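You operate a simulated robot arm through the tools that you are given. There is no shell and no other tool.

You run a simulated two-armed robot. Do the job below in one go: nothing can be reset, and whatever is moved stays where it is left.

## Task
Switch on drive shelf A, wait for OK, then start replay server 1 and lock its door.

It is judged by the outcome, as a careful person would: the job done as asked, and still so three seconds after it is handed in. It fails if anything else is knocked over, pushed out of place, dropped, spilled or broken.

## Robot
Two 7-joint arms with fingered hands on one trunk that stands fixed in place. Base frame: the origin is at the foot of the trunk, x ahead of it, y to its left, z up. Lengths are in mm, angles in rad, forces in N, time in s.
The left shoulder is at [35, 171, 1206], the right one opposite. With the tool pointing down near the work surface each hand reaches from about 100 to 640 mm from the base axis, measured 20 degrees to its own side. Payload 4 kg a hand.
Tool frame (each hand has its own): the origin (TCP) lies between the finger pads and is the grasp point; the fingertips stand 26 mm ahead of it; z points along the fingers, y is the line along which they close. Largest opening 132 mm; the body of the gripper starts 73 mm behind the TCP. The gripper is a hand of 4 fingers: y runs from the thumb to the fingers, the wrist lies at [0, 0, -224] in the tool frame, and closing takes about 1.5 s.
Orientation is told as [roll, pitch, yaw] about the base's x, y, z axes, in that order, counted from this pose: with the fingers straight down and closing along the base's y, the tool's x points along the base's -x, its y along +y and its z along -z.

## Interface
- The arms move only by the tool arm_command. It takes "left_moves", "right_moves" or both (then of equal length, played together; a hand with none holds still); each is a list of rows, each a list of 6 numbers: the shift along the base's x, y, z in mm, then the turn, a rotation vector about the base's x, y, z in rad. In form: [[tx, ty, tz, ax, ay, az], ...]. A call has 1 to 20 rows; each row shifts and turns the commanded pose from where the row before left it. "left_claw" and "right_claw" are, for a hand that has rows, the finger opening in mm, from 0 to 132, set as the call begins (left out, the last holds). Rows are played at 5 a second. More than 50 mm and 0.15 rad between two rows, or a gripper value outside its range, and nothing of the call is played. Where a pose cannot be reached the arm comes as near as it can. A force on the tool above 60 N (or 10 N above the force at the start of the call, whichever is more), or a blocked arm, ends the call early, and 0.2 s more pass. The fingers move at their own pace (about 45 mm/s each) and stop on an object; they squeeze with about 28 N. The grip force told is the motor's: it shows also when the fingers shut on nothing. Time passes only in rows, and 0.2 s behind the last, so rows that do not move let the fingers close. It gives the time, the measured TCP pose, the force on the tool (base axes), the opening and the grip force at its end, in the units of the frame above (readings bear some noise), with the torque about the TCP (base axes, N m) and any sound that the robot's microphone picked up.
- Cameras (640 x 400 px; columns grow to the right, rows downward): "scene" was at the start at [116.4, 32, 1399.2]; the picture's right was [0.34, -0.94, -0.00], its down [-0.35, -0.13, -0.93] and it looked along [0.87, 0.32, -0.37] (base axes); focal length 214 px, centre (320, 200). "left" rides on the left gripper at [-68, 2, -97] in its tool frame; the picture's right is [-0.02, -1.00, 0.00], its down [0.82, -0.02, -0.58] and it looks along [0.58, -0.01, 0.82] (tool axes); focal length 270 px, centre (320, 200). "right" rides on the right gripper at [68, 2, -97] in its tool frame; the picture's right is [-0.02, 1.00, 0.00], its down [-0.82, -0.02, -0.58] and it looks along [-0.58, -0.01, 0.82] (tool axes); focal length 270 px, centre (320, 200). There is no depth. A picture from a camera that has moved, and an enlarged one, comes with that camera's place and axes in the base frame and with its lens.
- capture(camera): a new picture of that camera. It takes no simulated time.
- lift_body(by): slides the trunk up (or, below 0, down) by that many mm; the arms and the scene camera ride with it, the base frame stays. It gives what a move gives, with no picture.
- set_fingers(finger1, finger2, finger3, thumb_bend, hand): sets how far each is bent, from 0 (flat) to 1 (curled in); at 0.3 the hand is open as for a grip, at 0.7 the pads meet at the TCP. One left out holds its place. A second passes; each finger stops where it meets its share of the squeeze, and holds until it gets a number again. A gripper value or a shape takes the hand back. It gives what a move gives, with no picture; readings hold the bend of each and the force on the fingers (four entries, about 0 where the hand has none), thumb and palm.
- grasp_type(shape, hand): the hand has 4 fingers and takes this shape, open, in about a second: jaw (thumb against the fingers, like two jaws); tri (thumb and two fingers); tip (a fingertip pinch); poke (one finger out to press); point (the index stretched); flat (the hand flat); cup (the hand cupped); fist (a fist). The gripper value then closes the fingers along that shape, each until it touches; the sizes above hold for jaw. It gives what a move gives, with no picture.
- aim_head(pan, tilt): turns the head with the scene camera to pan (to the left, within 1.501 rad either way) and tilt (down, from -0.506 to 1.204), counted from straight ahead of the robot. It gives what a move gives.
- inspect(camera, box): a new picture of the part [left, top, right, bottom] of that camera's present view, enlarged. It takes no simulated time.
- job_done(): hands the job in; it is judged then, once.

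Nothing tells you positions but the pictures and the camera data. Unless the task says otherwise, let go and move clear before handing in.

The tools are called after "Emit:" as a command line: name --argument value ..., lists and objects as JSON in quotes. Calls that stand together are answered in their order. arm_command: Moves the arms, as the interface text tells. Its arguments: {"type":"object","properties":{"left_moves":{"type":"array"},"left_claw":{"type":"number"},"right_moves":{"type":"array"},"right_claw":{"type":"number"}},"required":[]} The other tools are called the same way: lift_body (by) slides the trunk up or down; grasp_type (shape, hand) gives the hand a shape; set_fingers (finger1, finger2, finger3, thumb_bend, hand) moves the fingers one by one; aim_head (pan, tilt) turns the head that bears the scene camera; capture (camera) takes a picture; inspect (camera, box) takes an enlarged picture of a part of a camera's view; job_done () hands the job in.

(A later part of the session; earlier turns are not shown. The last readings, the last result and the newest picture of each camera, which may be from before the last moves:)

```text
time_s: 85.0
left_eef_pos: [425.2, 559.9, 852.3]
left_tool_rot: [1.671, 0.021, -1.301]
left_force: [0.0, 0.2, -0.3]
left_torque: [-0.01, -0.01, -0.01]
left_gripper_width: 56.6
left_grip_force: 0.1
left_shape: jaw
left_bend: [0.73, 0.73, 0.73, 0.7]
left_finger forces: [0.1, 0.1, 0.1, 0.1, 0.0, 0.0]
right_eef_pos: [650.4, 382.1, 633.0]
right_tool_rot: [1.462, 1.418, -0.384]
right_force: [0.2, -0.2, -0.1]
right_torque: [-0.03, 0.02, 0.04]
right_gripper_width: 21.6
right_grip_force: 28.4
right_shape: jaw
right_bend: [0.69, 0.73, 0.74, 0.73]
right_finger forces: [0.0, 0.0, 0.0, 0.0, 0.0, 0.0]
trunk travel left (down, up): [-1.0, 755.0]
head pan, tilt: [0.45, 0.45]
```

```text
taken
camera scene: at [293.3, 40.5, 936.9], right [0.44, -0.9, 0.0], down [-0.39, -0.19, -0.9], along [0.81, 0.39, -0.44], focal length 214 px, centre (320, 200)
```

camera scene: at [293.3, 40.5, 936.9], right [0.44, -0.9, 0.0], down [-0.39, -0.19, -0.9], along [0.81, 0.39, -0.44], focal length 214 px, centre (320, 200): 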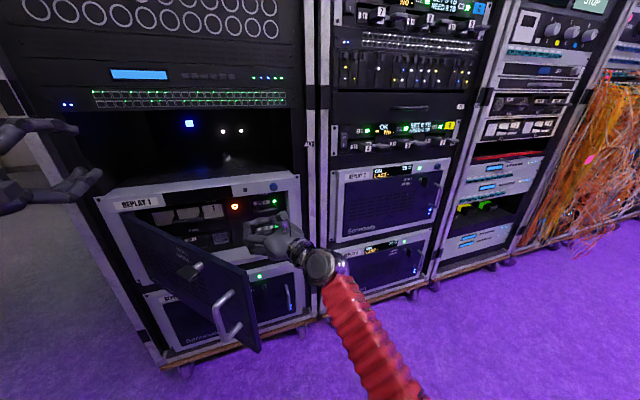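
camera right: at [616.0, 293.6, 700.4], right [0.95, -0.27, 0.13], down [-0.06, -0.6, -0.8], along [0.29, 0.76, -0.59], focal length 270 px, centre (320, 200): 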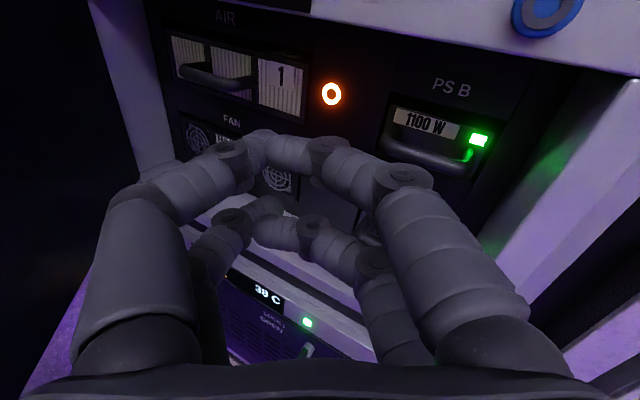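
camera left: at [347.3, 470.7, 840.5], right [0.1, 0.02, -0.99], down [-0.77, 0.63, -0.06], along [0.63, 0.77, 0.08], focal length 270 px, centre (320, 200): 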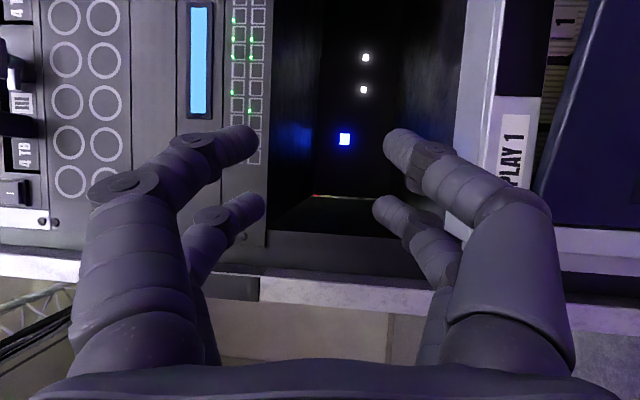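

The right hand gets here without trouble and a better fix puts the button at about (694, 511, 641). I'll form a pointing index on the right hand with the other fingers curled, and look.

Emit:
set_fingers --hand "right" --finger1 0.4 --finger2 1.0 --finger3 1.0 --thumb_bend 0.0

Emit:
capture --camera "right"

Emit:
inspect --camera "scene" --box '[200, 180, 328, 260]'

```text
time_s: 86.0
left_eef_pos: [423.6, 560.9, 852.8]
left_tool_rot: [1.672, 0.02, -1.303]
left_force: [-0.3, -0.1, -0.1]
left_torque: [-0.01, 0.02, -0.01]
left_gripper_width: 56.4
left_grip_force: 0.0
left_shape: jaw
left_bend: [0.73, 0.73, 0.73, 0.7]
left_finger forces: [0.0, 0.0, 0.0, 0.0, 0.0, 0.0]
right_eef_pos: [648.4, 383.4, 634.1]
right_tool_rot: [1.465, 1.418, -0.381]
right_force: [0.6, 0.1, 0.1]
right_torque: [-0.03, 0.05, 0.0]
right_gripper_width: 141.7
right_grip_force: 0.0
right_shape: fingers
right_bend: [0.4, 1.0, 0.87, 0.0]
right_finger forces: [0.1, 0.0, 0.0, 0.0, 0.0, 0.0]
trunk travel left (down, up): [-1.0, 755.0]
head pan, tilt: [0.45, 0.45]
```

```text
taken
camera right: at [615.7, 293.6, 700.9], right [0.95, -0.27, 0.13], down [-0.06, -0.6, -0.8], along [0.29, 0.76, -0.59], focal length 270 px, centre (320, 200)
```

right: 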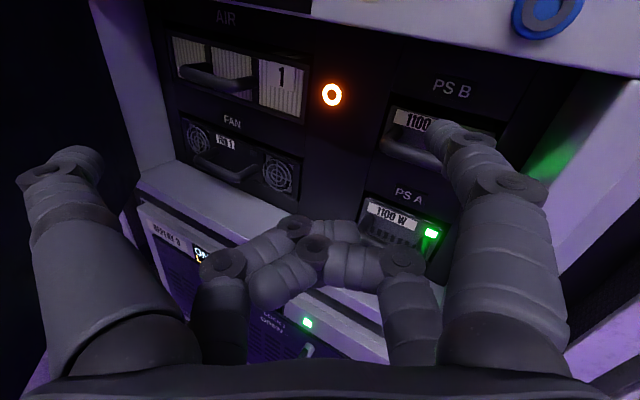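

```text
5.00 times, centred on (264, 220) of scene
camera zoom: at [293.3, 40.5, 936.9], right [0.44, -0.9, 0.0], down [-0.39, -0.19, -0.9], along [0.81, 0.39, -0.44], focal length 1072 px, centre (600, 100)
```

zoom: 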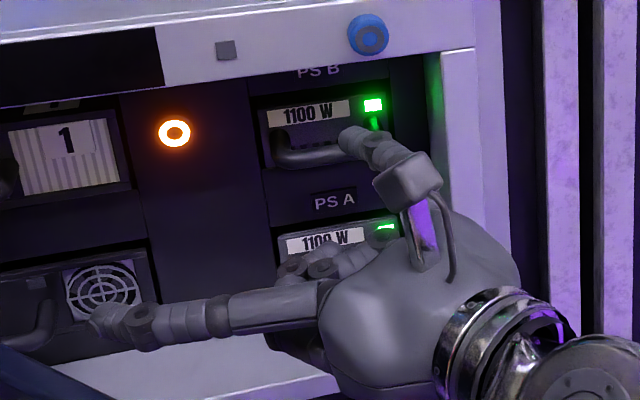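

The index tip is now foremost near (706, 390, 659) and the button lies about 121 mm further along +y and 18 mm lower. I'll move in most of the way and check clearance.

Emit:
arm_command --right_moves '[[-3, 12, -4, 0, 0, 0], [-3, 14, -4, 0, 0, 0], [-3, 15, -4, 0, 0, 0], [-2, 15, -3, 0, 0, 0], [-1, 15, -2, 0, 0, 0], [0, 15, -1, 0, 0, 0], [0, 0, 0, 0, 0, 0]]'

Emit:
capture --camera "right"

Emit:
inspect --camera "scene" --box '[180, 180, 308, 260]'

```text
time_s: 87.6
left_eef_pos: [423.4, 559.7, 852.7]
left_tool_rot: [1.672, 0.021, -1.301]
left_force: [0.2, 0.1, 0.1]
left_torque: [-0.02, 0.01, -0.01]
left_gripper_width: 56.4
left_grip_force: 0.1
left_shape: jaw
left_bend: [0.73, 0.73, 0.73, 0.7]
left_finger forces: [0.1, 0.0, 0.0, 0.0, 0.0, 0.0]
right_eef_pos: [638.0, 439.6, 620.0]
right_tool_rot: [1.481, 1.416, -0.362]
right_force: [-0.3, 0.7, 0.7]
right_torque: [0.02, 0.01, 0.01]
right_gripper_width: 141.5
right_grip_force: 0.1
right_shape: fingers
right_bend: [0.4, 1.0, 0.88, 0.0]
right_finger forces: [0.0, 0.1, 0.0, 0.0, 0.0, 0.0]
right hand out of reach, approached as far as the arm can: row 5, 6
trunk travel left (down, up): [-1.0, 755.0]
head pan, tilt: [0.45, 0.45]
```

```text
taken
camera right: at [604.5, 349.1, 686.7], right [0.95, -0.27, 0.13], down [-0.06, -0.59, -0.8], along [0.29, 0.76, -0.58], focal length 270 px, centre (320, 200)
```

right: 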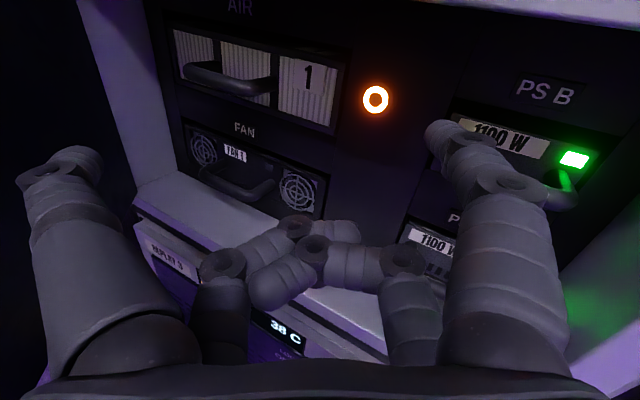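

```text
5.00 times, centred on (244, 220) of scene
camera zoom: at [293.3, 40.5, 936.9], right [0.44, -0.9, 0.0], down [-0.39, -0.19, -0.9], along [0.81, 0.39, -0.44], focal length 1072 px, centre (700, 100)
```

zoom: 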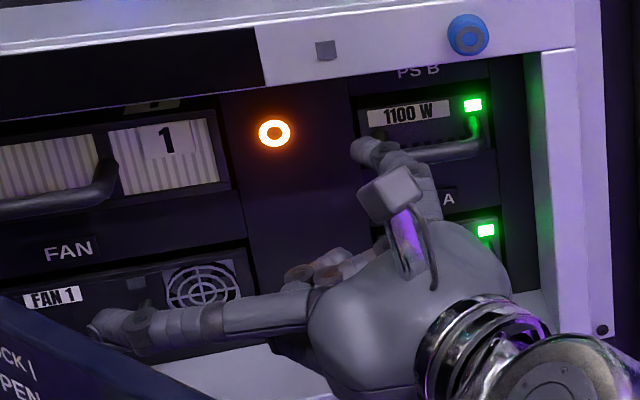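

The right arm runs out of reach about 70 mm short of the button, so the left arm will have to press it from a raised trunk. First I'll back the right hand out and use it to swing the door further open, out of the left arm's way.

Emit:
arm_command --right_moves '[[4, -15, 3, 0, 0, 0], [4, -20, 3, 0, 0, 0], [0, -25, 3, 0, 0, 0], [-15, -20, 0, 0, 0, 0.08], [-20, -10, 0, 0, 0, 0.08], [-20, -5, -5, 0, 0, 0.08], [-20, 0, -5, 0, 0, 0], [0, 0, 0, 0, 0, 0]]'

Emit:
arm_command --right_moves '[[0, 0, 0, 0, 0, 0], [0, 0, 0, 0, 0, 0], [0, 0, 0, 0, 0, 0], [0, 0, 0, 0, 0, 0], [0, 0, 0, 0, 0, 0], [0, 0, 0, 0, 0, 0]]' --right_claw 0

Emit:
capture --camera "right"

Emit:
capture --camera "scene"

Emit:
aim_head --pan 1.1 --tilt 0.75

Emit:
capture --camera "scene"

```text
time_s: 89.4
left_eef_pos: [422.6, 559.7, 852.4]
left_tool_rot: [1.671, 0.021, -1.302]
left_force: [0.2, 0.0, 0.1]
left_torque: [-0.05, 0.02, -0.03]
left_gripper_width: 56.3
left_grip_force: 0.1
left_shape: jaw
left_bend: [0.73, 0.73, 0.73, 0.7]
left_finger forces: [0.0, 0.0, 0.0, 0.0, 0.0, 0.0]
right_eef_pos: [565.7, 347.1, 619.8]
right_tool_rot: [1.504, 1.42, -0.096]
right_force: [0.2, 0.4, -0.4]
right_torque: [0.02, 0.0, -0.01]
right_gripper_width: 141.5
right_grip_force: 0.1
right_shape: fingers
right_bend: [0.4, 1.0, 0.88, 0.0]
right_finger forces: [0.1, 0.1, 0.0, 0.0, 0.0, 0.1]
trunk travel left (down, up): [-1.0, 755.0]
head pan, tilt: [0.45, 0.45]
```

```text
time_s: 90.8
left_eef_pos: [422.6, 559.1, 852.6]
left_tool_rot: [1.672, 0.02, -1.302]
left_force: [0.6, 0.4, 0.9]
left_torque: [-0.01, -0.03, 0.0]
left_gripper_width: 56.5
left_grip_force: 0.1
left_shape: jaw
left_bend: [0.73, 0.73, 0.73, 0.7]
left_finger forces: [0.0, 0.0, 0.1, 0.1, 0.0, 0.0]
right_eef_pos: [566.8, 347.4, 620.4]
right_tool_rot: [1.5, 1.418, -0.098]
right_force: [0.0, 0.6, 0.3]
right_torque: [0.01, -0.03, 0.04]
right_gripper_width: 4.6
right_grip_force: 0.0
right_shape: jaw
right_bend: [0.7, 0.62, 0.72, 0.7]
right_finger forces: [0.0, 0.1, 0.1, 0.1, 0.0, 0.0]
trunk travel left (down, up): [-1.0, 755.0]
head pan, tilt: [0.45, 0.45]
```

```text
taken
camera right: at [556.0, 251.1, 687.1], right [0.99, -0.03, 0.12], down [0.09, -0.59, -0.8], along [0.09, 0.81, -0.58], focal length 270 px, centre (320, 200)
```

right: 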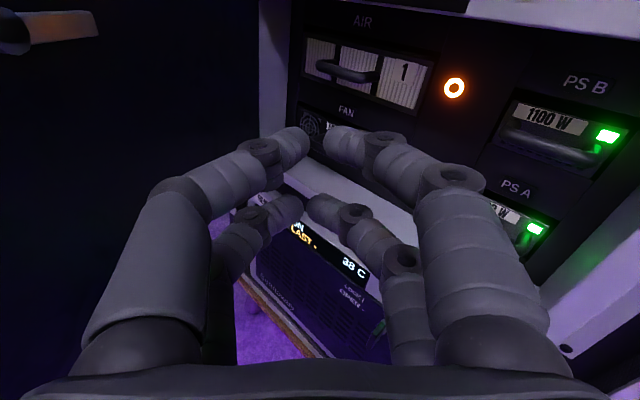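

```text
taken
camera scene: at [293.3, 40.5, 936.9], right [0.44, -0.9, 0.0], down [-0.39, -0.19, -0.9], along [0.81, 0.39, -0.44], focal length 214 px, centre (320, 200)
```

scene: 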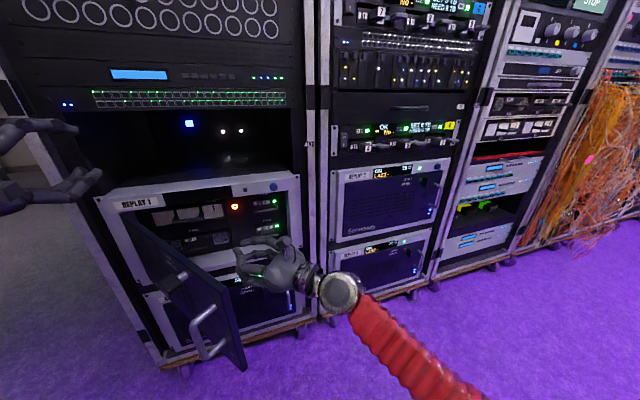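

```text
time_s: 91.8
left_eef_pos: [423.4, 560.0, 852.2]
left_tool_rot: [1.672, 0.02, -1.303]
left_force: [0.7, 0.6, -0.2]
left_torque: [0.02, -0.03, -0.01]
left_gripper_width: 56.1
left_grip_force: 0.0
left_shape: jaw
left_bend: [0.73, 0.73, 0.73, 0.7]
left_finger forces: [0.0, 0.2, 0.0, 0.0, 0.0, 0.0]
right_eef_pos: [566.4, 347.7, 619.7]
right_tool_rot: [1.501, 1.42, -0.096]
right_force: [-0.4, -0.6, 0.5]
right_torque: [0.03, 0.03, -0.02]
right_gripper_width: 0.3
right_grip_force: 28.2
right_shape: jaw
right_bend: [0.6, 0.63, 0.73, 0.7]
right_finger forces: [0.1, 0.0, 0.0, 0.0, 0.1, 0.0]
trunk travel left (down, up): [-1.0, 755.0]
head pan, tilt: [1.1, 0.75]
```

```text
taken
camera scene: at [248.2, 74.3, 910.6], right [0.89, -0.45, 0.0], down [-0.31, -0.61, -0.73], along [0.33, 0.65, -0.68], focal length 214 px, centre (320, 200)
```

scene: 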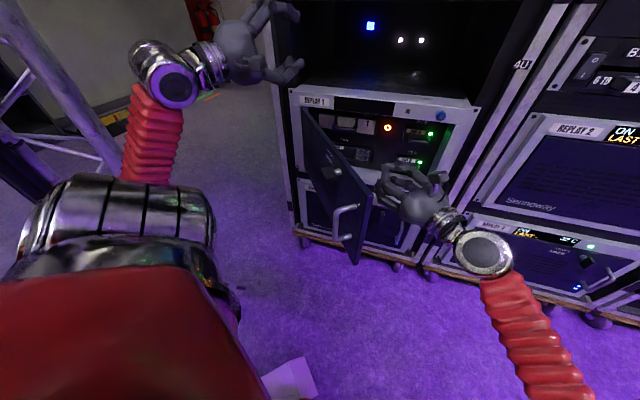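

The door is around 60° open and the left elbow is out to the left at some distance. I'll sweep the right hand a bit more to open the door nearer 80°.

Emit:
arm_command --right_moves '[[-20, 2, 0, 0, 0, 0], [-20, 2, 0, 0, 0, 0.05], [-20, 4, 0, 0, 0, 0.05], [-20, 4, 0, 0, 0, 0.05], [-20, 5, 0, 0, 0, 0.05], [-20, 6, 0, 0, 0, 0.05], [-18, 8, 0, 0, 0, 0.05], [-15, 8, 0, 0, 0, 0.05], [0, 0, 0, 0, 0, 0]]'

Emit:
capture --camera "scene"

Emit:
capture --camera "right"

```text
time_s: 93.8
left_eef_pos: [424.1, 558.5, 852.5]
left_tool_rot: [1.672, 0.02, -1.301]
left_force: [-0.4, 0.5, 0.0]
left_torque: [0.02, 0.03, 0.0]
left_gripper_width: 56.4
left_grip_force: 0.1
left_shape: jaw
left_bend: [0.73, 0.73, 0.73, 0.7]
left_finger forces: [0.1, 0.1, 0.0, 0.0, 0.0, 0.1]
right_eef_pos: [410.7, 386.6, 619.4]
right_tool_rot: [1.503, 1.421, 0.256]
right_force: [-0.1, -0.3, 0.2]
right_torque: [0.0, 0.02, -0.03]
right_gripper_width: 0.0
right_grip_force: 27.5
right_shape: jaw
right_bend: [0.6, 0.63, 0.73, 0.7]
right_finger forces: [0.1, 0.1, 0.0, 0.0, 0.0, 0.0]
trunk travel left (down, up): [-1.0, 755.0]
head pan, tilt: [1.1, 0.75]
```

```text
taken
camera scene: at [248.0, 74.3, 910.6], right [0.89, -0.45, 0.0], down [-0.31, -0.61, -0.73], along [0.33, 0.65, -0.68], focal length 214 px, centre (320, 200)
```

scene: 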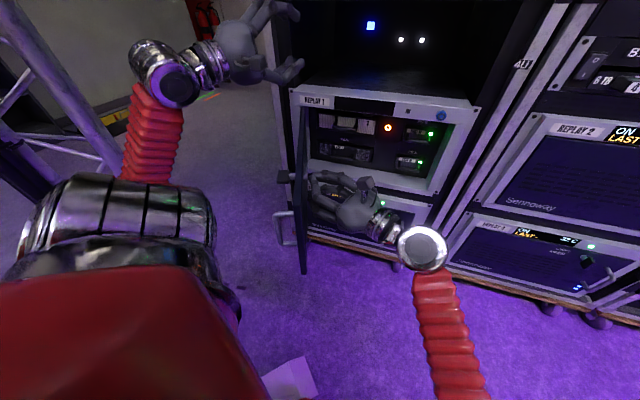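

```text
taken
camera right: at [434.1, 292.7, 687.0], right [0.94, 0.32, 0.12], down [0.28, -0.52, -0.8], along [-0.19, 0.79, -0.58], focal length 270 px, centre (320, 200)
```

right: 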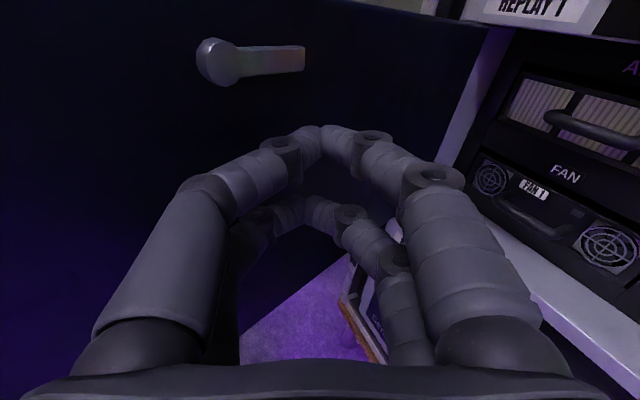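

The door is now about 80° open and out of the way. I'll withdraw the right hand to the right, then raise the trunk so the left arm can come over to the button.

Emit:
arm_command --right_moves '[[25, -15, 0, 0, 0, -0.05], [25, -20, 0, 0, 0, -0.05], [25, -25, 5, 0, 0, -0.05], [25, -30, 5, 0, 0, -0.05], [25, -35, 5, 0, 0, -0.05], [20, -40, 5, 0, 0, -0.05], [15, -40, 5, 0, 0, 0], [0, -40, 5, 0, 0, 0], [0, -40, 5, 0, 0, 0], [0, 0, 0, 0, 0, 0]]'

Emit:
lift_body --by 180

Emit:
capture --camera "scene"

Emit:
capture --camera "left"

```text
time_s: 96.0
left_eef_pos: [423.2, 559.0, 852.8]
left_tool_rot: [1.673, 0.02, -1.302]
left_force: [0.5, -0.4, 0.0]
left_torque: [0.0, 0.0, 0.0]
left_gripper_width: 56.5
left_grip_force: 0.0
left_shape: jaw
left_bend: [0.73, 0.73, 0.73, 0.7]
left_finger forces: [0.0, 0.1, 0.1, 0.0, 0.1, 0.0]
right_eef_pos: [574.2, 102.3, 655.8]
right_tool_rot: [1.506, 1.419, -0.043]
right_force: [-0.7, -0.4, -0.4]
right_torque: [0.0, 0.02, -0.02]
right_gripper_width: 0.0
right_grip_force: 27.9
right_shape: jaw
right_bend: [0.6, 0.63, 0.73, 0.7]
right_finger forces: [0.0, 0.0, 0.0, 0.1, 0.0, 0.0]
trunk travel left (down, up): [-1.0, 755.0]
head pan, tilt: [1.1, 0.75]
```

```text
time_s: 98.0
left_eef_pos: [422.4, 559.7, 1032.7]
left_tool_rot: [1.67, 0.021, -1.303]
left_force: [0.8, 0.0, 0.1]
left_torque: [-0.02, -0.01, 0.03]
left_gripper_width: 56.6
left_grip_force: 0.2
left_shape: jaw
left_bend: [0.73, 0.73, 0.73, 0.7]
left_finger forces: [0.1, 0.0, 0.0, 0.1, 0.0, 0.0]
right_eef_pos: [573.3, 102.1, 834.9]
right_tool_rot: [1.499, 1.421, -0.049]
right_force: [0.0, -1.2, -0.2]
right_torque: [0.0, 0.02, 0.01]
right_gripper_width: 0.0
right_grip_force: 28.0
right_shape: jaw
right_bend: [0.6, 0.63, 0.73, 0.7]
right_finger forces: [0.0, 0.0, 0.0, 0.1, 0.1, 0.0]
trunk travel left (down, up): [-181.0, 575.0]
head pan, tilt: [1.1, 0.75]
```

```text
taken
camera scene: at [152.6, 74.3, 1106.3], right [0.89, -0.45, 0.0], down [-0.31, -0.61, -0.73], along [0.33, 0.65, -0.68], focal length 214 px, centre (320, 200)
```

scene: 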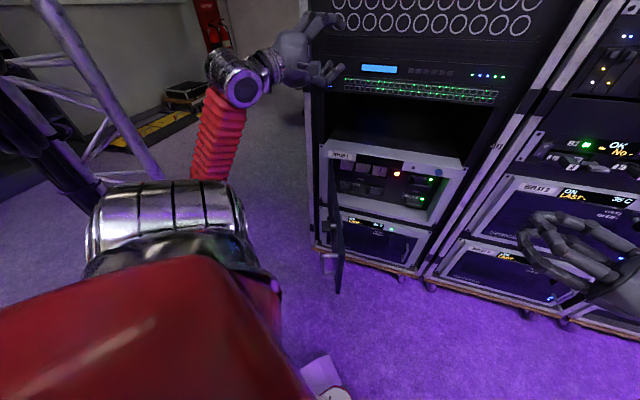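

```text
taken
camera left: at [350.4, 468.4, 1021.2], right [0.1, 0.02, -0.99], down [-0.77, 0.64, -0.06], along [0.63, 0.77, 0.08], focal length 270 px, centre (320, 200)
```

left: 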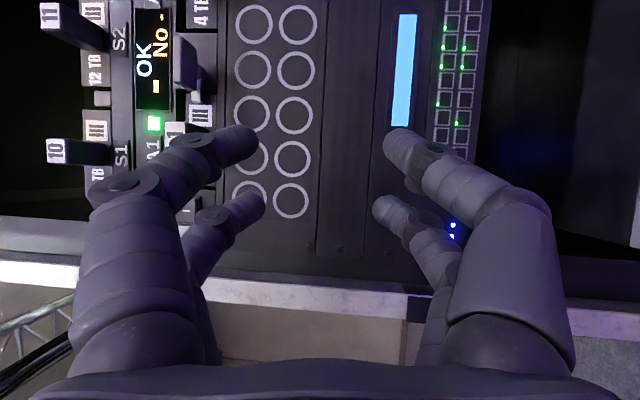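

The arms kept their place horizontally as the trunk rose. I'll now bring the left hand across and down to about 130 mm in front of the power button, rolled palm-sideways and pitched slightly downward, moving sideways before descending to stay clear of the open door.

Emit:
arm_command --left_moves '[[22, -20, -15, -0.1222, -0.028, 0.0411], [22, -20, -15, -0.1222, -0.028, 0.0411], [22, -20, -15, -0.1222, -0.028, 0.0411], [22, -20, -15, -0.1222, -0.028, 0.0411], [22, -20, -15, -0.1222, -0.028, 0.0411], [22, -20, -15, -0.1222, -0.028, 0.0411], [22, -20, -15, -0.1222, -0.028, 0.0411], [0, 0, 0, 0, 0, 0]]'

Emit:
capture --camera "scene"

Emit:
capture --camera "left"

```text
time_s: 99.8
left_eef_pos: [588.6, 429.0, 929.3]
left_tool_rot: [1.447, -0.831, -0.895]
left_force: [-0.5, -0.1, -0.5]
left_torque: [-0.03, 0.01, 0.01]
left_gripper_width: 56.1
left_grip_force: 0.1
left_shape: jaw
left_bend: [0.73, 0.73, 0.73, 0.7]
left_finger forces: [0.0, 0.1, 0.0, 0.1, 0.0, 0.1]
left hand out of reach, approached as far as the arm can: row 2, 3
right_eef_pos: [572.9, 102.9, 836.4]
right_tool_rot: [1.506, 1.42, -0.045]
right_force: [-0.5, 0.2, -1.2]
right_torque: [-0.02, -0.01, -0.02]
right_gripper_width: 0.1
right_grip_force: 27.7
right_shape: jaw
right_bend: [0.6, 0.63, 0.73, 0.7]
right_finger forces: [0.0, 0.1, 0.0, 0.0, 0.0, 0.0]
trunk travel left (down, up): [-181.0, 575.0]
head pan, tilt: [1.1, 0.75]
```

```text
taken
camera scene: at [152.7, 73.9, 1106.5], right [0.89, -0.45, 0.0], down [-0.31, -0.61, -0.73], along [0.33, 0.65, -0.68], focal length 214 px, centre (320, 200)
```

scene: 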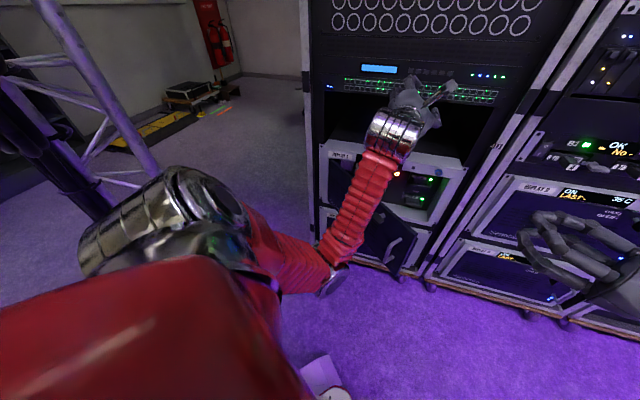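

```text
taken
camera left: at [538.7, 341.8, 988.4], right [0.37, -0.66, -0.65], down [-0.82, 0.1, -0.57], along [0.44, 0.74, -0.5], focal length 270 px, centre (320, 200)
```

left: 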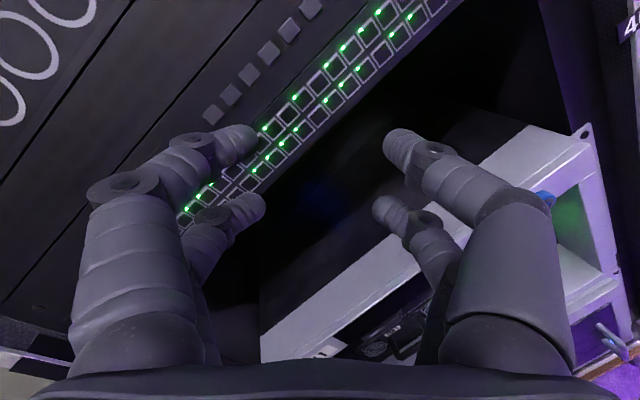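

While crossing over, the left elbow nudged the door back to about 40°, harmlessly. I'll tuck the left hand in front of the chest clear of the door's swing, then lower a bit and re-open the door wider with the right hand.

Emit:
arm_command --left_moves '[[-12, -20, 5, 0, 0, 0], [-15, -24, 5, 0, 0, 0], [-18, -25, 5, 0, 0, 0], [-18, -25, 5, 0, 0, 0], [-18, -25, 5, 0, 0, 0], [-18, -25, 5, 0, 0, 0], [0, 0, 0, 0, 0, 0]]'

Emit:
capture --camera "scene"

Emit:
capture --camera "left"

```text
time_s: 101.5
left_eef_pos: [535.6, 278.5, 966.4]
left_tool_rot: [1.444, -0.83, -0.896]
left_force: [-0.5, 0.3, 0.4]
left_torque: [-0.01, 0.0, -0.03]
left_gripper_width: 56.1
left_grip_force: 0.0
left_shape: jaw
left_bend: [0.73, 0.73, 0.73, 0.7]
left_finger forces: [0.1, 0.0, 0.0, 0.1, 0.1, 0.0]
left hand out of reach, approached as far as the arm can: row 3, 4, 5, 6
right_eef_pos: [573.7, 102.5, 835.3]
right_tool_rot: [1.503, 1.418, -0.046]
right_force: [0.0, -0.6, 0.1]
right_torque: [0.02, -0.01, 0.01]
right_gripper_width: 0.0
right_grip_force: 28.0
right_shape: jaw
right_bend: [0.6, 0.63, 0.73, 0.7]
right_finger forces: [0.0, 0.0, 0.0, 0.1, 0.1, 0.1]
trunk travel left (down, up): [-181.0, 575.0]
head pan, tilt: [1.1, 0.75]
```

```text
taken
camera scene: at [152.5, 74.0, 1106.5], right [0.89, -0.45, 0.0], down [-0.31, -0.61, -0.73], along [0.33, 0.65, -0.68], focal length 214 px, centre (320, 200)
```

scene: 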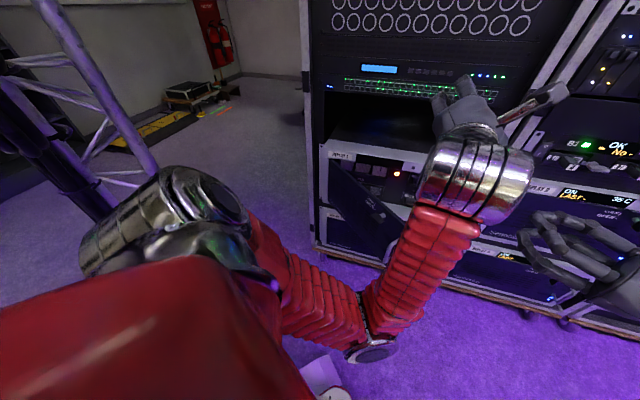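

```text
taken
camera left: at [485.2, 190.9, 1024.5], right [0.37, -0.66, -0.65], down [-0.82, 0.1, -0.57], along [0.44, 0.74, -0.5], focal length 270 px, centre (320, 200)
```

left: 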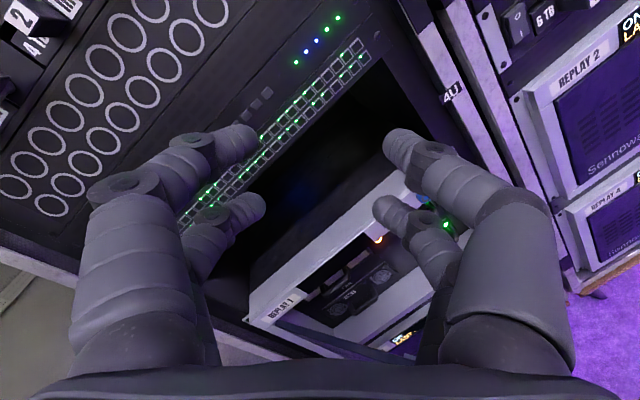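

The left arm is now tucked with the elbow in front of the chest, clear of the door's swing. I'll lower the trunk 90 mm and use the right hand, pointing left, to push the door open again.

Emit:
lift_body --by -90

Emit:
arm_command --right_moves '[[10, 5, -20, 0, 0, 0.08], [10, 15, -20, 0, 0, 0.08], [10, 25, -20, 0, 0, 0.08], [5, 30, -20, 0, 0, 0.08], [0, 35, -20, 0, 0, 0.08], [0, 30, -8, 0, 0, 0], [0, 30, 0, 0, 0, 0], [0, 0, 0, 0, 0, 0]]'

Emit:
capture --camera "right"

Emit:
capture --camera "scene"

```text
time_s: 102.7
left_eef_pos: [565.1, 296.6, 823.1]
left_tool_rot: [1.407, -0.678, -0.827]
left_force: [0.9, 0.5, -0.3]
left_torque: [0.03, 0.06, 0.0]
left_gripper_width: 56.3
left_grip_force: 0.1
left_shape: jaw
left_bend: [0.73, 0.73, 0.73, 0.7]
left_finger forces: [0.0, 0.0, 0.0, 0.0, 0.0, 0.0]
right_eef_pos: [572.8, 103.1, 747.2]
right_tool_rot: [1.505, 1.417, -0.043]
right_force: [0.1, -0.3, -0.2]
right_torque: [-0.01, 0.03, -0.01]
right_gripper_width: 0.0
right_grip_force: 28.3
right_shape: jaw
right_bend: [0.6, 0.63, 0.73, 0.7]
right_finger forces: [0.1, 0.0, 0.0, 0.0, 0.0, 0.1]
trunk travel left (down, up): [-91.0, 665.0]
head pan, tilt: [1.1, 0.75]
```

```text
time_s: 104.5
left_eef_pos: [565.0, 297.3, 822.0]
left_tool_rot: [1.405, -0.675, -0.825]
left_force: [0.6, 0.2, -0.3]
left_torque: [0.02, -0.01, -0.02]
left_gripper_width: 56.2
left_grip_force: 0.1
left_shape: jaw
left_bend: [0.73, 0.73, 0.73, 0.7]
left_finger forces: [0.1, 0.0, 0.0, 0.0, 0.0, 0.1]
right_eef_pos: [607.1, 269.8, 636.9]
right_tool_rot: [1.503, 1.417, 0.354]
right_force: [-0.2, 0.1, 0.7]
right_torque: [0.0, -0.04, -0.03]
right_gripper_width: 0.1
right_grip_force: 27.7
right_shape: jaw
right_bend: [0.6, 0.63, 0.73, 0.7]
right_finger forces: [0.0, 0.0, 0.0, 0.1, 0.1, 0.0]
right hand out of reach, approached as far as the arm can: row 7
trunk travel left (down, up): [-91.0, 665.0]
head pan, tilt: [1.1, 0.75]
```

```text
taken
camera right: at [639.1, 178.0, 705.2], right [0.9, 0.41, 0.13], down [0.33, -0.49, -0.8], along [-0.26, 0.77, -0.58], focal length 270 px, centre (320, 200)
```

right: 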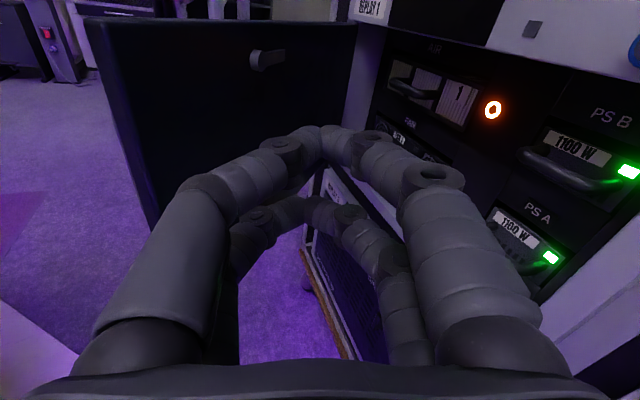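

```text
taken
camera scene: at [198.8, 74.1, 1009.8], right [0.89, -0.45, 0.0], down [-0.31, -0.61, -0.73], along [0.33, 0.65, -0.68], focal length 214 px, centre (320, 200)
```

scene: 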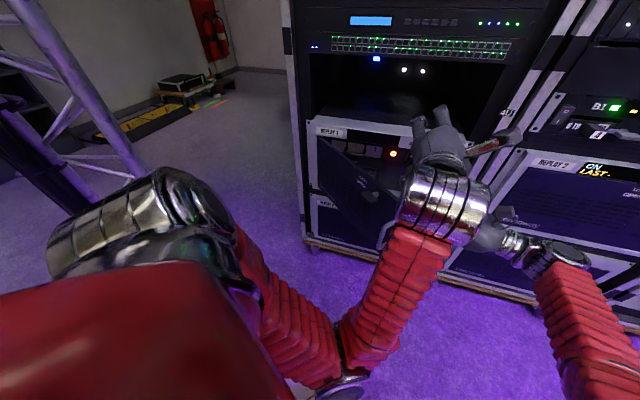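

The right hand is now just inside the door's edge with the door's inner face in view. I'll sweep it to the left to push the door open to around 65–70°.

Emit:
arm_command --right_moves '[[-18, 8, 0, 0, 0, 0], [-18, 8, 0, 0, 0, 0], [-18, 8, 0, 0, 0, 0], [-18, 8, 0, 0, 0, 0.03], [-18, 8, 0, 0, 0, 0.03], [-18, 8, 0, 0, 0, 0.03], [-18, 8, 0, 0, 0, 0.03], [-16, 8, 0, 0, 0, 0.03], [-14, 8, 0, 0, 0, 0.03], [0, 0, 0, 0, 0, 0]]'

Emit:
capture --camera "right"

Emit:
capture --camera "scene"

```text
time_s: 106.7
left_eef_pos: [563.9, 298.4, 821.9]
left_tool_rot: [1.404, -0.677, -0.826]
left_force: [-0.4, 0.3, 0.0]
left_torque: [0.0, 0.01, 0.02]
left_gripper_width: 56.5
left_grip_force: 0.0
left_shape: jaw
left_bend: [0.73, 0.73, 0.73, 0.7]
left_finger forces: [0.0, 0.0, 0.1, 0.1, 0.0, 0.1]
right_eef_pos: [466.0, 332.9, 632.5]
right_tool_rot: [1.376, 1.418, 0.387]
right_force: [0.1, 0.8, -0.3]
right_torque: [-0.02, 0.02, 0.02]
right_gripper_width: 0.0
right_grip_force: 27.8
right_shape: jaw
right_bend: [0.6, 0.63, 0.73, 0.7]
right_finger forces: [0.0, 0.0, 0.4, 0.0, 0.0, 0.2]
trunk travel left (down, up): [-91.0, 665.0]
head pan, tilt: [1.1, 0.75]
```

```text
taken
camera right: at [511.1, 248.2, 700.9], right [0.83, 0.55, 0.12], down [0.41, -0.45, -0.79], along [-0.38, 0.71, -0.6], focal length 270 px, centre (320, 200)
```

right: 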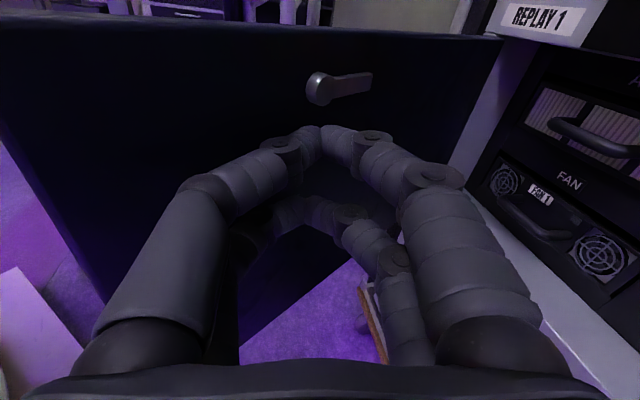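

```text
taken
camera scene: at [198.8, 74.2, 1009.8], right [0.89, -0.45, 0.0], down [-0.31, -0.61, -0.73], along [0.33, 0.65, -0.68], focal length 214 px, centre (320, 200)
```

scene: 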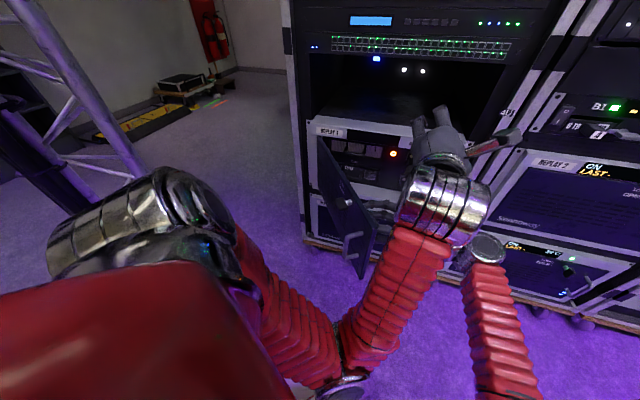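

The door is now around 55–60°. I'll push it a little further.

Emit:
arm_command --right_moves '[[-16, 8, 0, 0, 0, 0], [-16, 8, 0, 0, 0, 0], [-16, 10, 0, 0, 0, 0.03], [-15, 10, 0, 0, 0, 0.03], [-14, 12, 0, 0, 0, 0.03], [-12, 12, 0, 0, 0, 0.03], [0, 0, 0, 0, 0, 0]]'

Emit:
capture --camera "scene"

Emit:
capture --camera "right"

```text
time_s: 108.3
left_eef_pos: [565.1, 297.2, 821.8]
left_tool_rot: [1.402, -0.676, -0.826]
left_force: [-1.3, 1.1, 0.3]
left_torque: [-0.01, 0.01, 0.0]
left_gripper_width: 56.5
left_grip_force: 0.1
left_shape: jaw
left_bend: [0.73, 0.73, 0.73, 0.7]
left_finger forces: [0.1, 0.1, 0.0, 0.0, 0.1, 0.0]
right_eef_pos: [361.7, 397.9, 636.5]
right_tool_rot: [1.503, 1.425, 0.647]
right_force: [0.2, -0.7, 0.3]
right_torque: [0.03, 0.03, 0.0]
right_gripper_width: 0.0
right_grip_force: 27.9
right_shape: jaw
right_bend: [0.6, 0.63, 0.73, 0.7]
right_finger forces: [0.0, 0.0, 0.0, 0.1, 0.0, 0.1]
right hand out of reach, approached as far as the arm can: row 6
trunk travel left (down, up): [-91.0, 665.0]
head pan, tilt: [1.1, 0.75]
```

```text
taken
camera scene: at [198.7, 74.2, 1009.8], right [0.89, -0.45, 0.0], down [-0.31, -0.61, -0.73], along [0.33, 0.65, -0.68], focal length 214 px, centre (320, 200)
```

scene: 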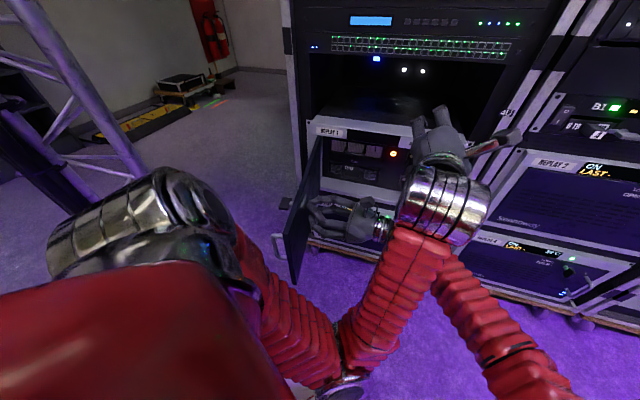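

```text
taken
camera right: at [419.4, 318.5, 703.2], right [0.75, 0.65, 0.12], down [0.46, -0.38, -0.8], along [-0.48, 0.66, -0.58], focal length 270 px, centre (320, 200)
```

right: 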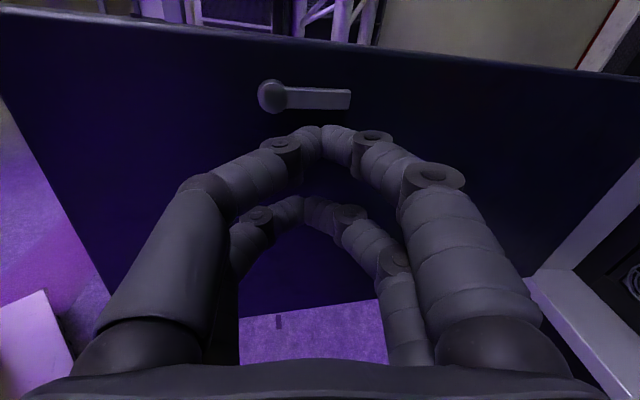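

The door is about 85° open with the left arm on its inner side. I'll withdraw the right hand back along the same path to the right.

Emit:
arm_command --right_moves '[[15, -10, 0, 0, 0, -0.03], [18, -10, 0, 0, 0, -0.03], [18, -8, 0, 0, 0, -0.05], [20, -8, 0, 0, 0, -0.05], [20, -8, 0, 0, 0, -0.05], [20, -8, 0, 0, 0, -0.05], [20, -10, 0, 0, 0, -0.05], [20, -12, 0, 0, 0, -0.05], [20, -15, 0, 0, 0, -0.05], [20, -20, 0, 0, 0, 0], [15, -30, 0, 0, 0, 0], [10, -35, 0, 0, 0, 0], [5, -40, 0, 0, 0, 0], [0, -40, 0, 0, 0, 0], [0, -40, 0, 0, 0, 0], [0, -40, 0, 0, 0, 0], [0, 0, 0, 0, 0, 0]]'

Emit:
set_fingers --hand "left" --finger1 0.45 --finger2 1.0 --finger3 1.0 --thumb_bend 0.0

Emit:
capture --camera "scene"

Emit:
capture --camera "left"

```text
time_s: 111.9
left_eef_pos: [565.5, 297.8, 821.0]
left_tool_rot: [1.403, -0.674, -0.826]
left_force: [-0.3, -1.0, -0.2]
left_torque: [0.01, 0.01, 0.02]
left_gripper_width: 56.2
left_grip_force: 0.2
left_shape: jaw
left_bend: [0.73, 0.73, 0.73, 0.7]
left_finger forces: [0.0, 0.1, 0.0, 0.0, 0.0, 0.0]
right_eef_pos: [582.0, 63.1, 640.3]
right_tool_rot: [1.507, 1.422, 0.248]
right_force: [-0.8, -0.6, 0.1]
right_torque: [0.0, 0.01, -0.02]
right_gripper_width: 0.0
right_grip_force: 27.9
right_shape: jaw
right_bend: [0.6, 0.63, 0.73, 0.7]
right_finger forces: [0.0, 0.0, 0.0, 0.0, 0.0, 0.0]
trunk travel left (down, up): [-91.0, 665.0]
head pan, tilt: [1.1, 0.75]
```

```text
time_s: 112.9
left_eef_pos: [564.7, 298.0, 822.0]
left_tool_rot: [1.404, -0.674, -0.827]
left_force: [0.0, -0.1, 0.8]
left_torque: [0.0, 0.02, -0.01]
left_gripper_width: 133.6
left_grip_force: 0.1
left_shape: fingers
left_bend: [0.45, 0.9, 0.9, 0.0]
left_finger forces: [0.0, 0.0, 0.0, 0.1, 0.0, 0.1]
right_eef_pos: [581.9, 63.3, 640.4]
right_tool_rot: [1.506, 1.419, 0.246]
right_force: [0.4, -0.1, -1.4]
right_torque: [0.0, 0.0, 0.03]
right_gripper_width: 0.2
right_grip_force: 27.8
right_shape: jaw
right_bend: [0.6, 0.63, 0.73, 0.7]
right_finger forces: [0.0, 0.0, 0.0, 0.0, 0.0, 0.0]
trunk travel left (down, up): [-91.0, 665.0]
head pan, tilt: [1.1, 0.75]
```

```text
taken
camera scene: at [198.8, 74.2, 1009.8], right [0.89, -0.45, 0.0], down [-0.31, -0.61, -0.73], along [0.33, 0.65, -0.68], focal length 214 px, centre (320, 200)
```

scene: 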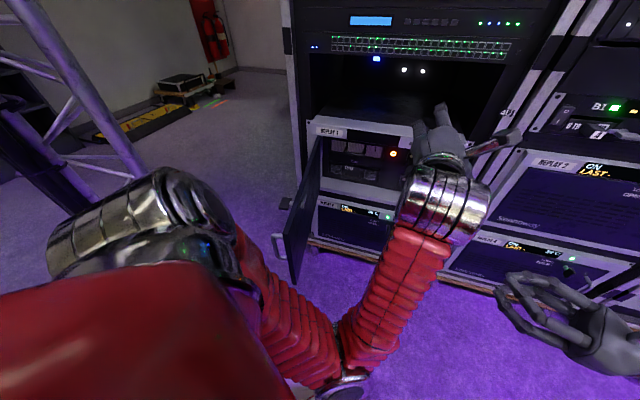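

```text
taken
camera left: at [525.5, 201.9, 876.7], right [0.31, -0.58, -0.75], down [-0.89, 0.11, -0.45], along [0.35, 0.81, -0.48], focal length 270 px, centre (320, 200)
```

left: 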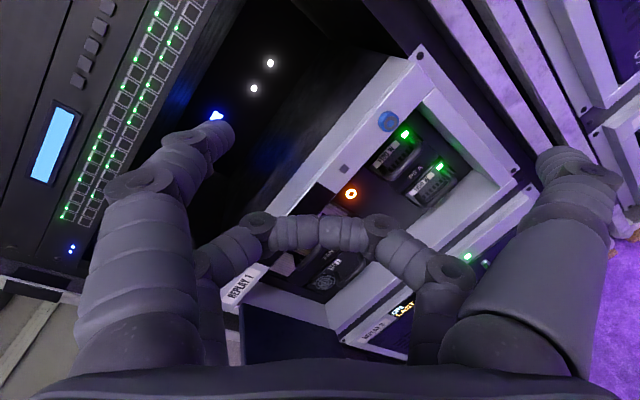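

The left hand is rolled about halfway, with the index upper-left and the interior with the orange button in view. I'll curl the thumb, try rolling the rest of the way, and move down toward the opening.

Emit:
set_fingers --hand "left" --finger1 0.35 --thumb_bend 1.0

Emit:
arm_command --left_moves '[[2, 4, -12, -0.1, -0.075, 0.017], [2, 4, -12, -0.1, -0.075, 0.017], [2, 4, -12, -0.1, -0.075, 0.017], [2, 4, -12, -0.1, -0.075, 0.017], [2, 4, -12, -0.1, -0.075, 0.017], [2, 4, -12, -0.1, -0.075, 0.017], [0, 0, 0, 0, 0, 0]]'

Emit:
capture --camera "scene"

Emit:
capture --camera "left"

```text
time_s: 113.9
left_eef_pos: [565.6, 297.0, 821.5]
left_tool_rot: [1.403, -0.675, -0.826]
left_force: [0.4, 0.9, -0.4]
left_torque: [0.03, -0.02, 0.0]
left_gripper_width: 42.1
left_grip_force: 0.0
left_shape: fingers
left_bend: [0.35, 0.97, 0.97, 1.0]
left_finger forces: [0.0, 0.0, 0.0, 0.1, 0.0, 0.0]
right_eef_pos: [582.8, 62.7, 639.9]
right_tool_rot: [1.504, 1.417, 0.246]
right_force: [0.4, 0.3, 0.2]
right_torque: [0.01, 0.02, 0.01]
right_gripper_width: 0.0
right_grip_force: 28.3
right_shape: jaw
right_bend: [0.6, 0.63, 0.73, 0.7]
right_finger forces: [0.0, 0.1, 0.0, 0.0, 0.0, 0.0]
trunk travel left (down, up): [-91.0, 665.0]
head pan, tilt: [1.1, 0.75]
```

```text
time_s: 114.8
left_eef_pos: [574.0, 319.5, 798.6]
left_tool_rot: [1.442, -1.096, -0.834]
left_force: [1.1, -0.5, -0.1]
left_torque: [0.0, -0.03, 0.02]
left_gripper_width: 42.1
left_grip_force: 0.2
left_shape: fingers
left_bend: [0.35, 0.97, 0.97, 1.0]
left_finger forces: [0.0, 0.1, 0.0, 0.0, 0.0, 0.0]
right_eef_pos: [583.1, 63.2, 641.6]
right_tool_rot: [1.508, 1.418, 0.251]
right_force: [0.7, -1.2, 0.7]
right_torque: [-0.03, -0.03, -0.02]
right_gripper_width: 0.0
right_grip_force: 28.2
right_shape: jaw
right_bend: [0.6, 0.63, 0.73, 0.7]
right_finger forces: [0.1, 0.0, 0.0, 0.1, 0.1, 0.1]
trunk travel left (down, up): [-91.0, 665.0]
head pan, tilt: [1.1, 0.75]
stopped in row 4 (left hand): the arm was blocked; the commanded pose is now the measured one
```

```text
taken
camera scene: at [198.7, 74.1, 1009.8], right [0.89, -0.45, 0.0], down [-0.31, -0.61, -0.73], along [0.33, 0.65, -0.68], focal length 214 px, centre (320, 200)
```

scene: 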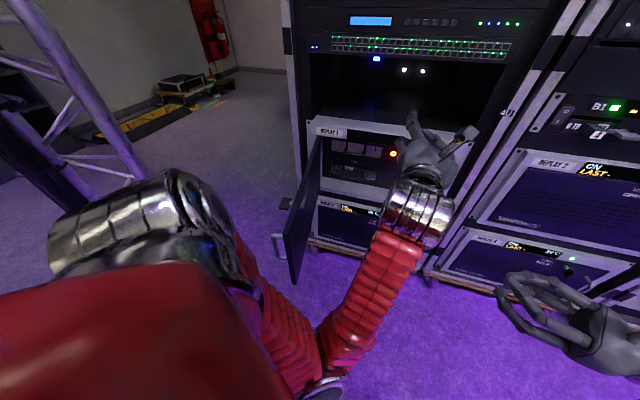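

```text
taken
camera left: at [516.2, 240.8, 864.7], right [0.51, -0.75, -0.43], down [-0.71, -0.08, -0.7], along [0.49, 0.66, -0.57], focal length 270 px, centre (320, 200)
```

left: 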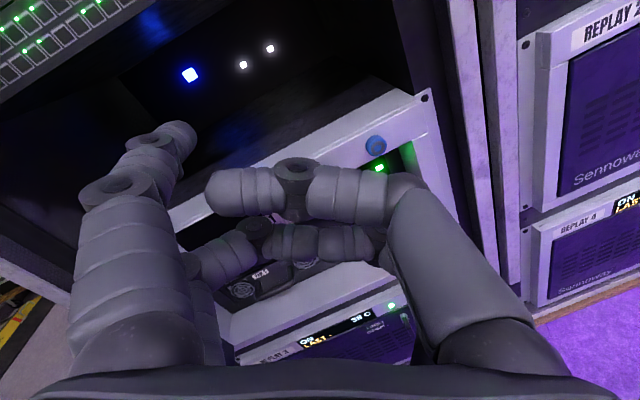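

The roll is close enough now, with the index upper-left. I'll lower the hand in front of the opening, staying well clear of the frame, and check.

Emit:
arm_command --left_moves '[[4, 4, -20, 0, 0, 0], [4, 4, -20, 0, 0, 0], [4, 4, -20, 0, 0, 0], [4, 4, -20, 0, 0, 0], [4, 4, -20, 0, 0, 0], [4, 4, -20, 0, 0, 0], [4, 4, -20, 0, 0, 0], [4, 4, -20, 0, 0, 0], [0, 0, 0, 0, 0, 0]]'

Emit:
capture --camera "scene"

Emit:
capture --camera "left"

```text
time_s: 115.7
left_eef_pos: [588.8, 358.4, 769.9]
left_tool_rot: [1.695, -0.996, -1.034]
left_force: [0.6, -0.1, -0.4]
left_torque: [-0.02, 0.0, 0.01]
left_gripper_width: 41.8
left_grip_force: 0.1
left_shape: fingers
left_bend: [0.35, 0.97, 0.97, 1.0]
left_finger forces: [0.0, 0.0, 0.1, 0.0, 0.0, 0.0]
right_eef_pos: [582.3, 63.3, 641.1]
right_tool_rot: [1.508, 1.42, 0.251]
right_force: [0.5, 0.5, 0.4]
right_torque: [0.02, -0.01, -0.01]
right_gripper_width: 0.2
right_grip_force: 28.3
right_shape: jaw
right_bend: [0.6, 0.63, 0.73, 0.7]
right_finger forces: [0.0, 0.0, 0.1, 0.0, 0.0, 0.0]
trunk travel left (down, up): [-91.0, 665.0]
head pan, tilt: [1.1, 0.75]
stopped in row 4 (left hand): the arm was blocked; the commanded pose is now the measured one
```

```text
taken
camera scene: at [198.7, 74.1, 1009.9], right [0.89, -0.45, 0.0], down [-0.31, -0.61, -0.73], along [0.33, 0.65, -0.68], focal length 214 px, centre (320, 200)
```

scene: 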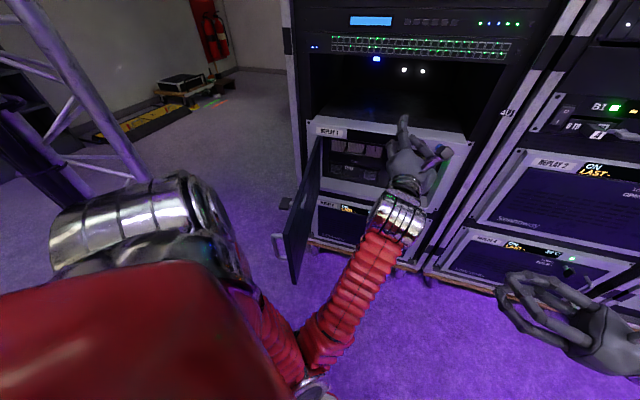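

```text
taken
camera left: at [530.9, 269.1, 820.1], right [0.54, -0.66, -0.52], down [-0.68, 0.02, -0.73], along [0.5, 0.75, -0.44], focal length 270 px, centre (320, 200)
```

left: 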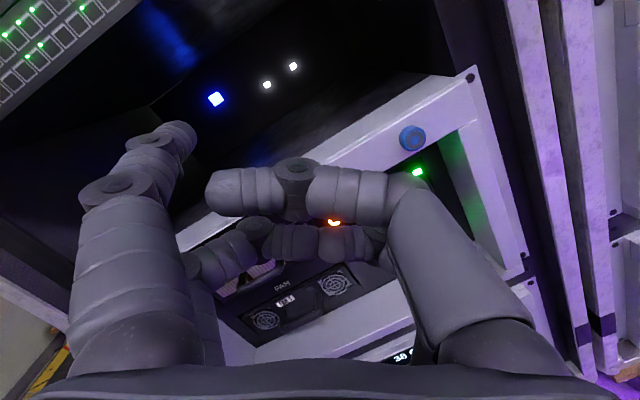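

The elbow is jamming against the robot's body again because the trunk leans so close. I'll raise the trunk 120 mm for more room, then bring the hand down with the fingers pitched downward.

Emit:
lift_body --by 120

Emit:
arm_command --left_moves '[[2, 2, -14, -0.05, 0.066, 0], [2, 2, -16, -0.05, 0.066, 0], [2, 2, -18, -0.05, 0.066, 0], [2, 2, -20, -0.05, 0.066, 0], [2, 2, -20, -0.04, 0.056, 0], [2, 2, -20, 0, 0, 0], [0, 0, 0, 0, 0, 0]]'

Emit:
capture --camera "scene"

Emit:
capture --camera "left"

```text
time_s: 116.5
left_eef_pos: [583.9, 381.2, 839.6]
left_tool_rot: [1.836, -0.864, -1.122]
left_force: [1.0, 0.8, 0.2]
left_torque: [0.02, -0.02, 0.03]
left_gripper_width: 41.8
left_grip_force: 0.1
left_shape: fingers
left_bend: [0.35, 0.97, 0.97, 1.0]
left_finger forces: [0.1, 0.1, 0.0, 0.1, 0.0, 0.0]
right_eef_pos: [582.0, 63.6, 691.9]
right_tool_rot: [1.488, 1.408, 0.231]
right_force: [-0.2, -0.2, -0.5]
right_torque: [0.08, 0.0, 0.04]
right_gripper_width: 0.0
right_grip_force: 28.1
right_shape: jaw
right_bend: [0.6, 0.63, 0.73, 0.7]
right_finger forces: [0.1, 0.1, 0.0, 0.0, 0.1, 0.1]
trunk travel left (down, up): [-133.0, 622.0]
head pan, tilt: [1.1, 0.75]
stopped: the arm was blocked; the commanded pose is now the measured one
```

```text
time_s: 117.6
left_eef_pos: [587.4, 421.5, 784.7]
left_tool_rot: [1.429, -0.768, -0.772]
left_force: [0.0, 0.5, 0.2]
left_torque: [-0.01, 0.03, 0.0]
left_gripper_width: 42.1
left_grip_force: 0.0
left_shape: fingers
left_bend: [0.35, 0.97, 0.97, 1.0]
left_finger forces: [0.0, 0.1, 0.0, 0.1, 0.0, 0.0]
right_eef_pos: [581.9, 63.2, 691.1]
right_tool_rot: [1.49, 1.406, 0.23]
right_force: [0.6, 0.1, -0.2]
right_torque: [-0.03, 0.01, -0.01]
right_gripper_width: 0.2
right_grip_force: 27.7
right_shape: jaw
right_bend: [0.6, 0.63, 0.73, 0.7]
right_finger forces: [0.0, 0.0, 0.0, 0.0, 0.0, 0.0]
trunk travel left (down, up): [-133.0, 622.0]
head pan, tilt: [1.1, 0.75]
stopped in row 5 (left hand): the arm was blocked; the commanded pose is now the measured one
```

```text
taken
camera scene: at [176.2, 74.2, 1055.7], right [0.89, -0.45, 0.0], down [-0.31, -0.61, -0.73], along [0.33, 0.65, -0.68], focal length 214 px, centre (320, 200)
```

scene: 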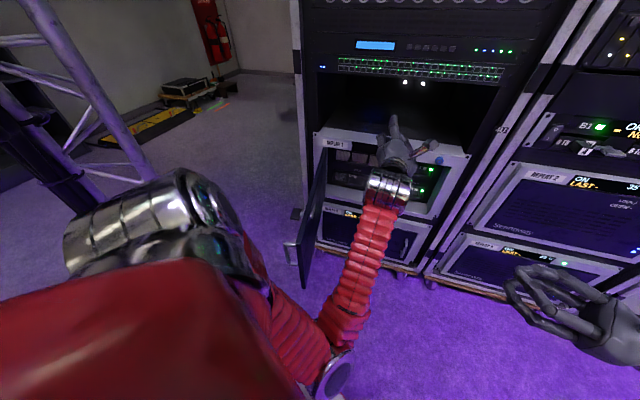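

```text
taken
camera left: at [548.2, 326.7, 841.6], right [0.41, -0.59, -0.69], down [-0.85, 0.03, -0.52], along [0.33, 0.8, -0.49], focal length 270 px, centre (320, 200)
```

left: 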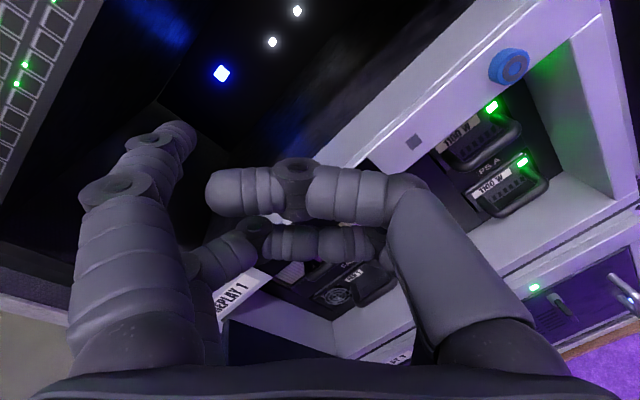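

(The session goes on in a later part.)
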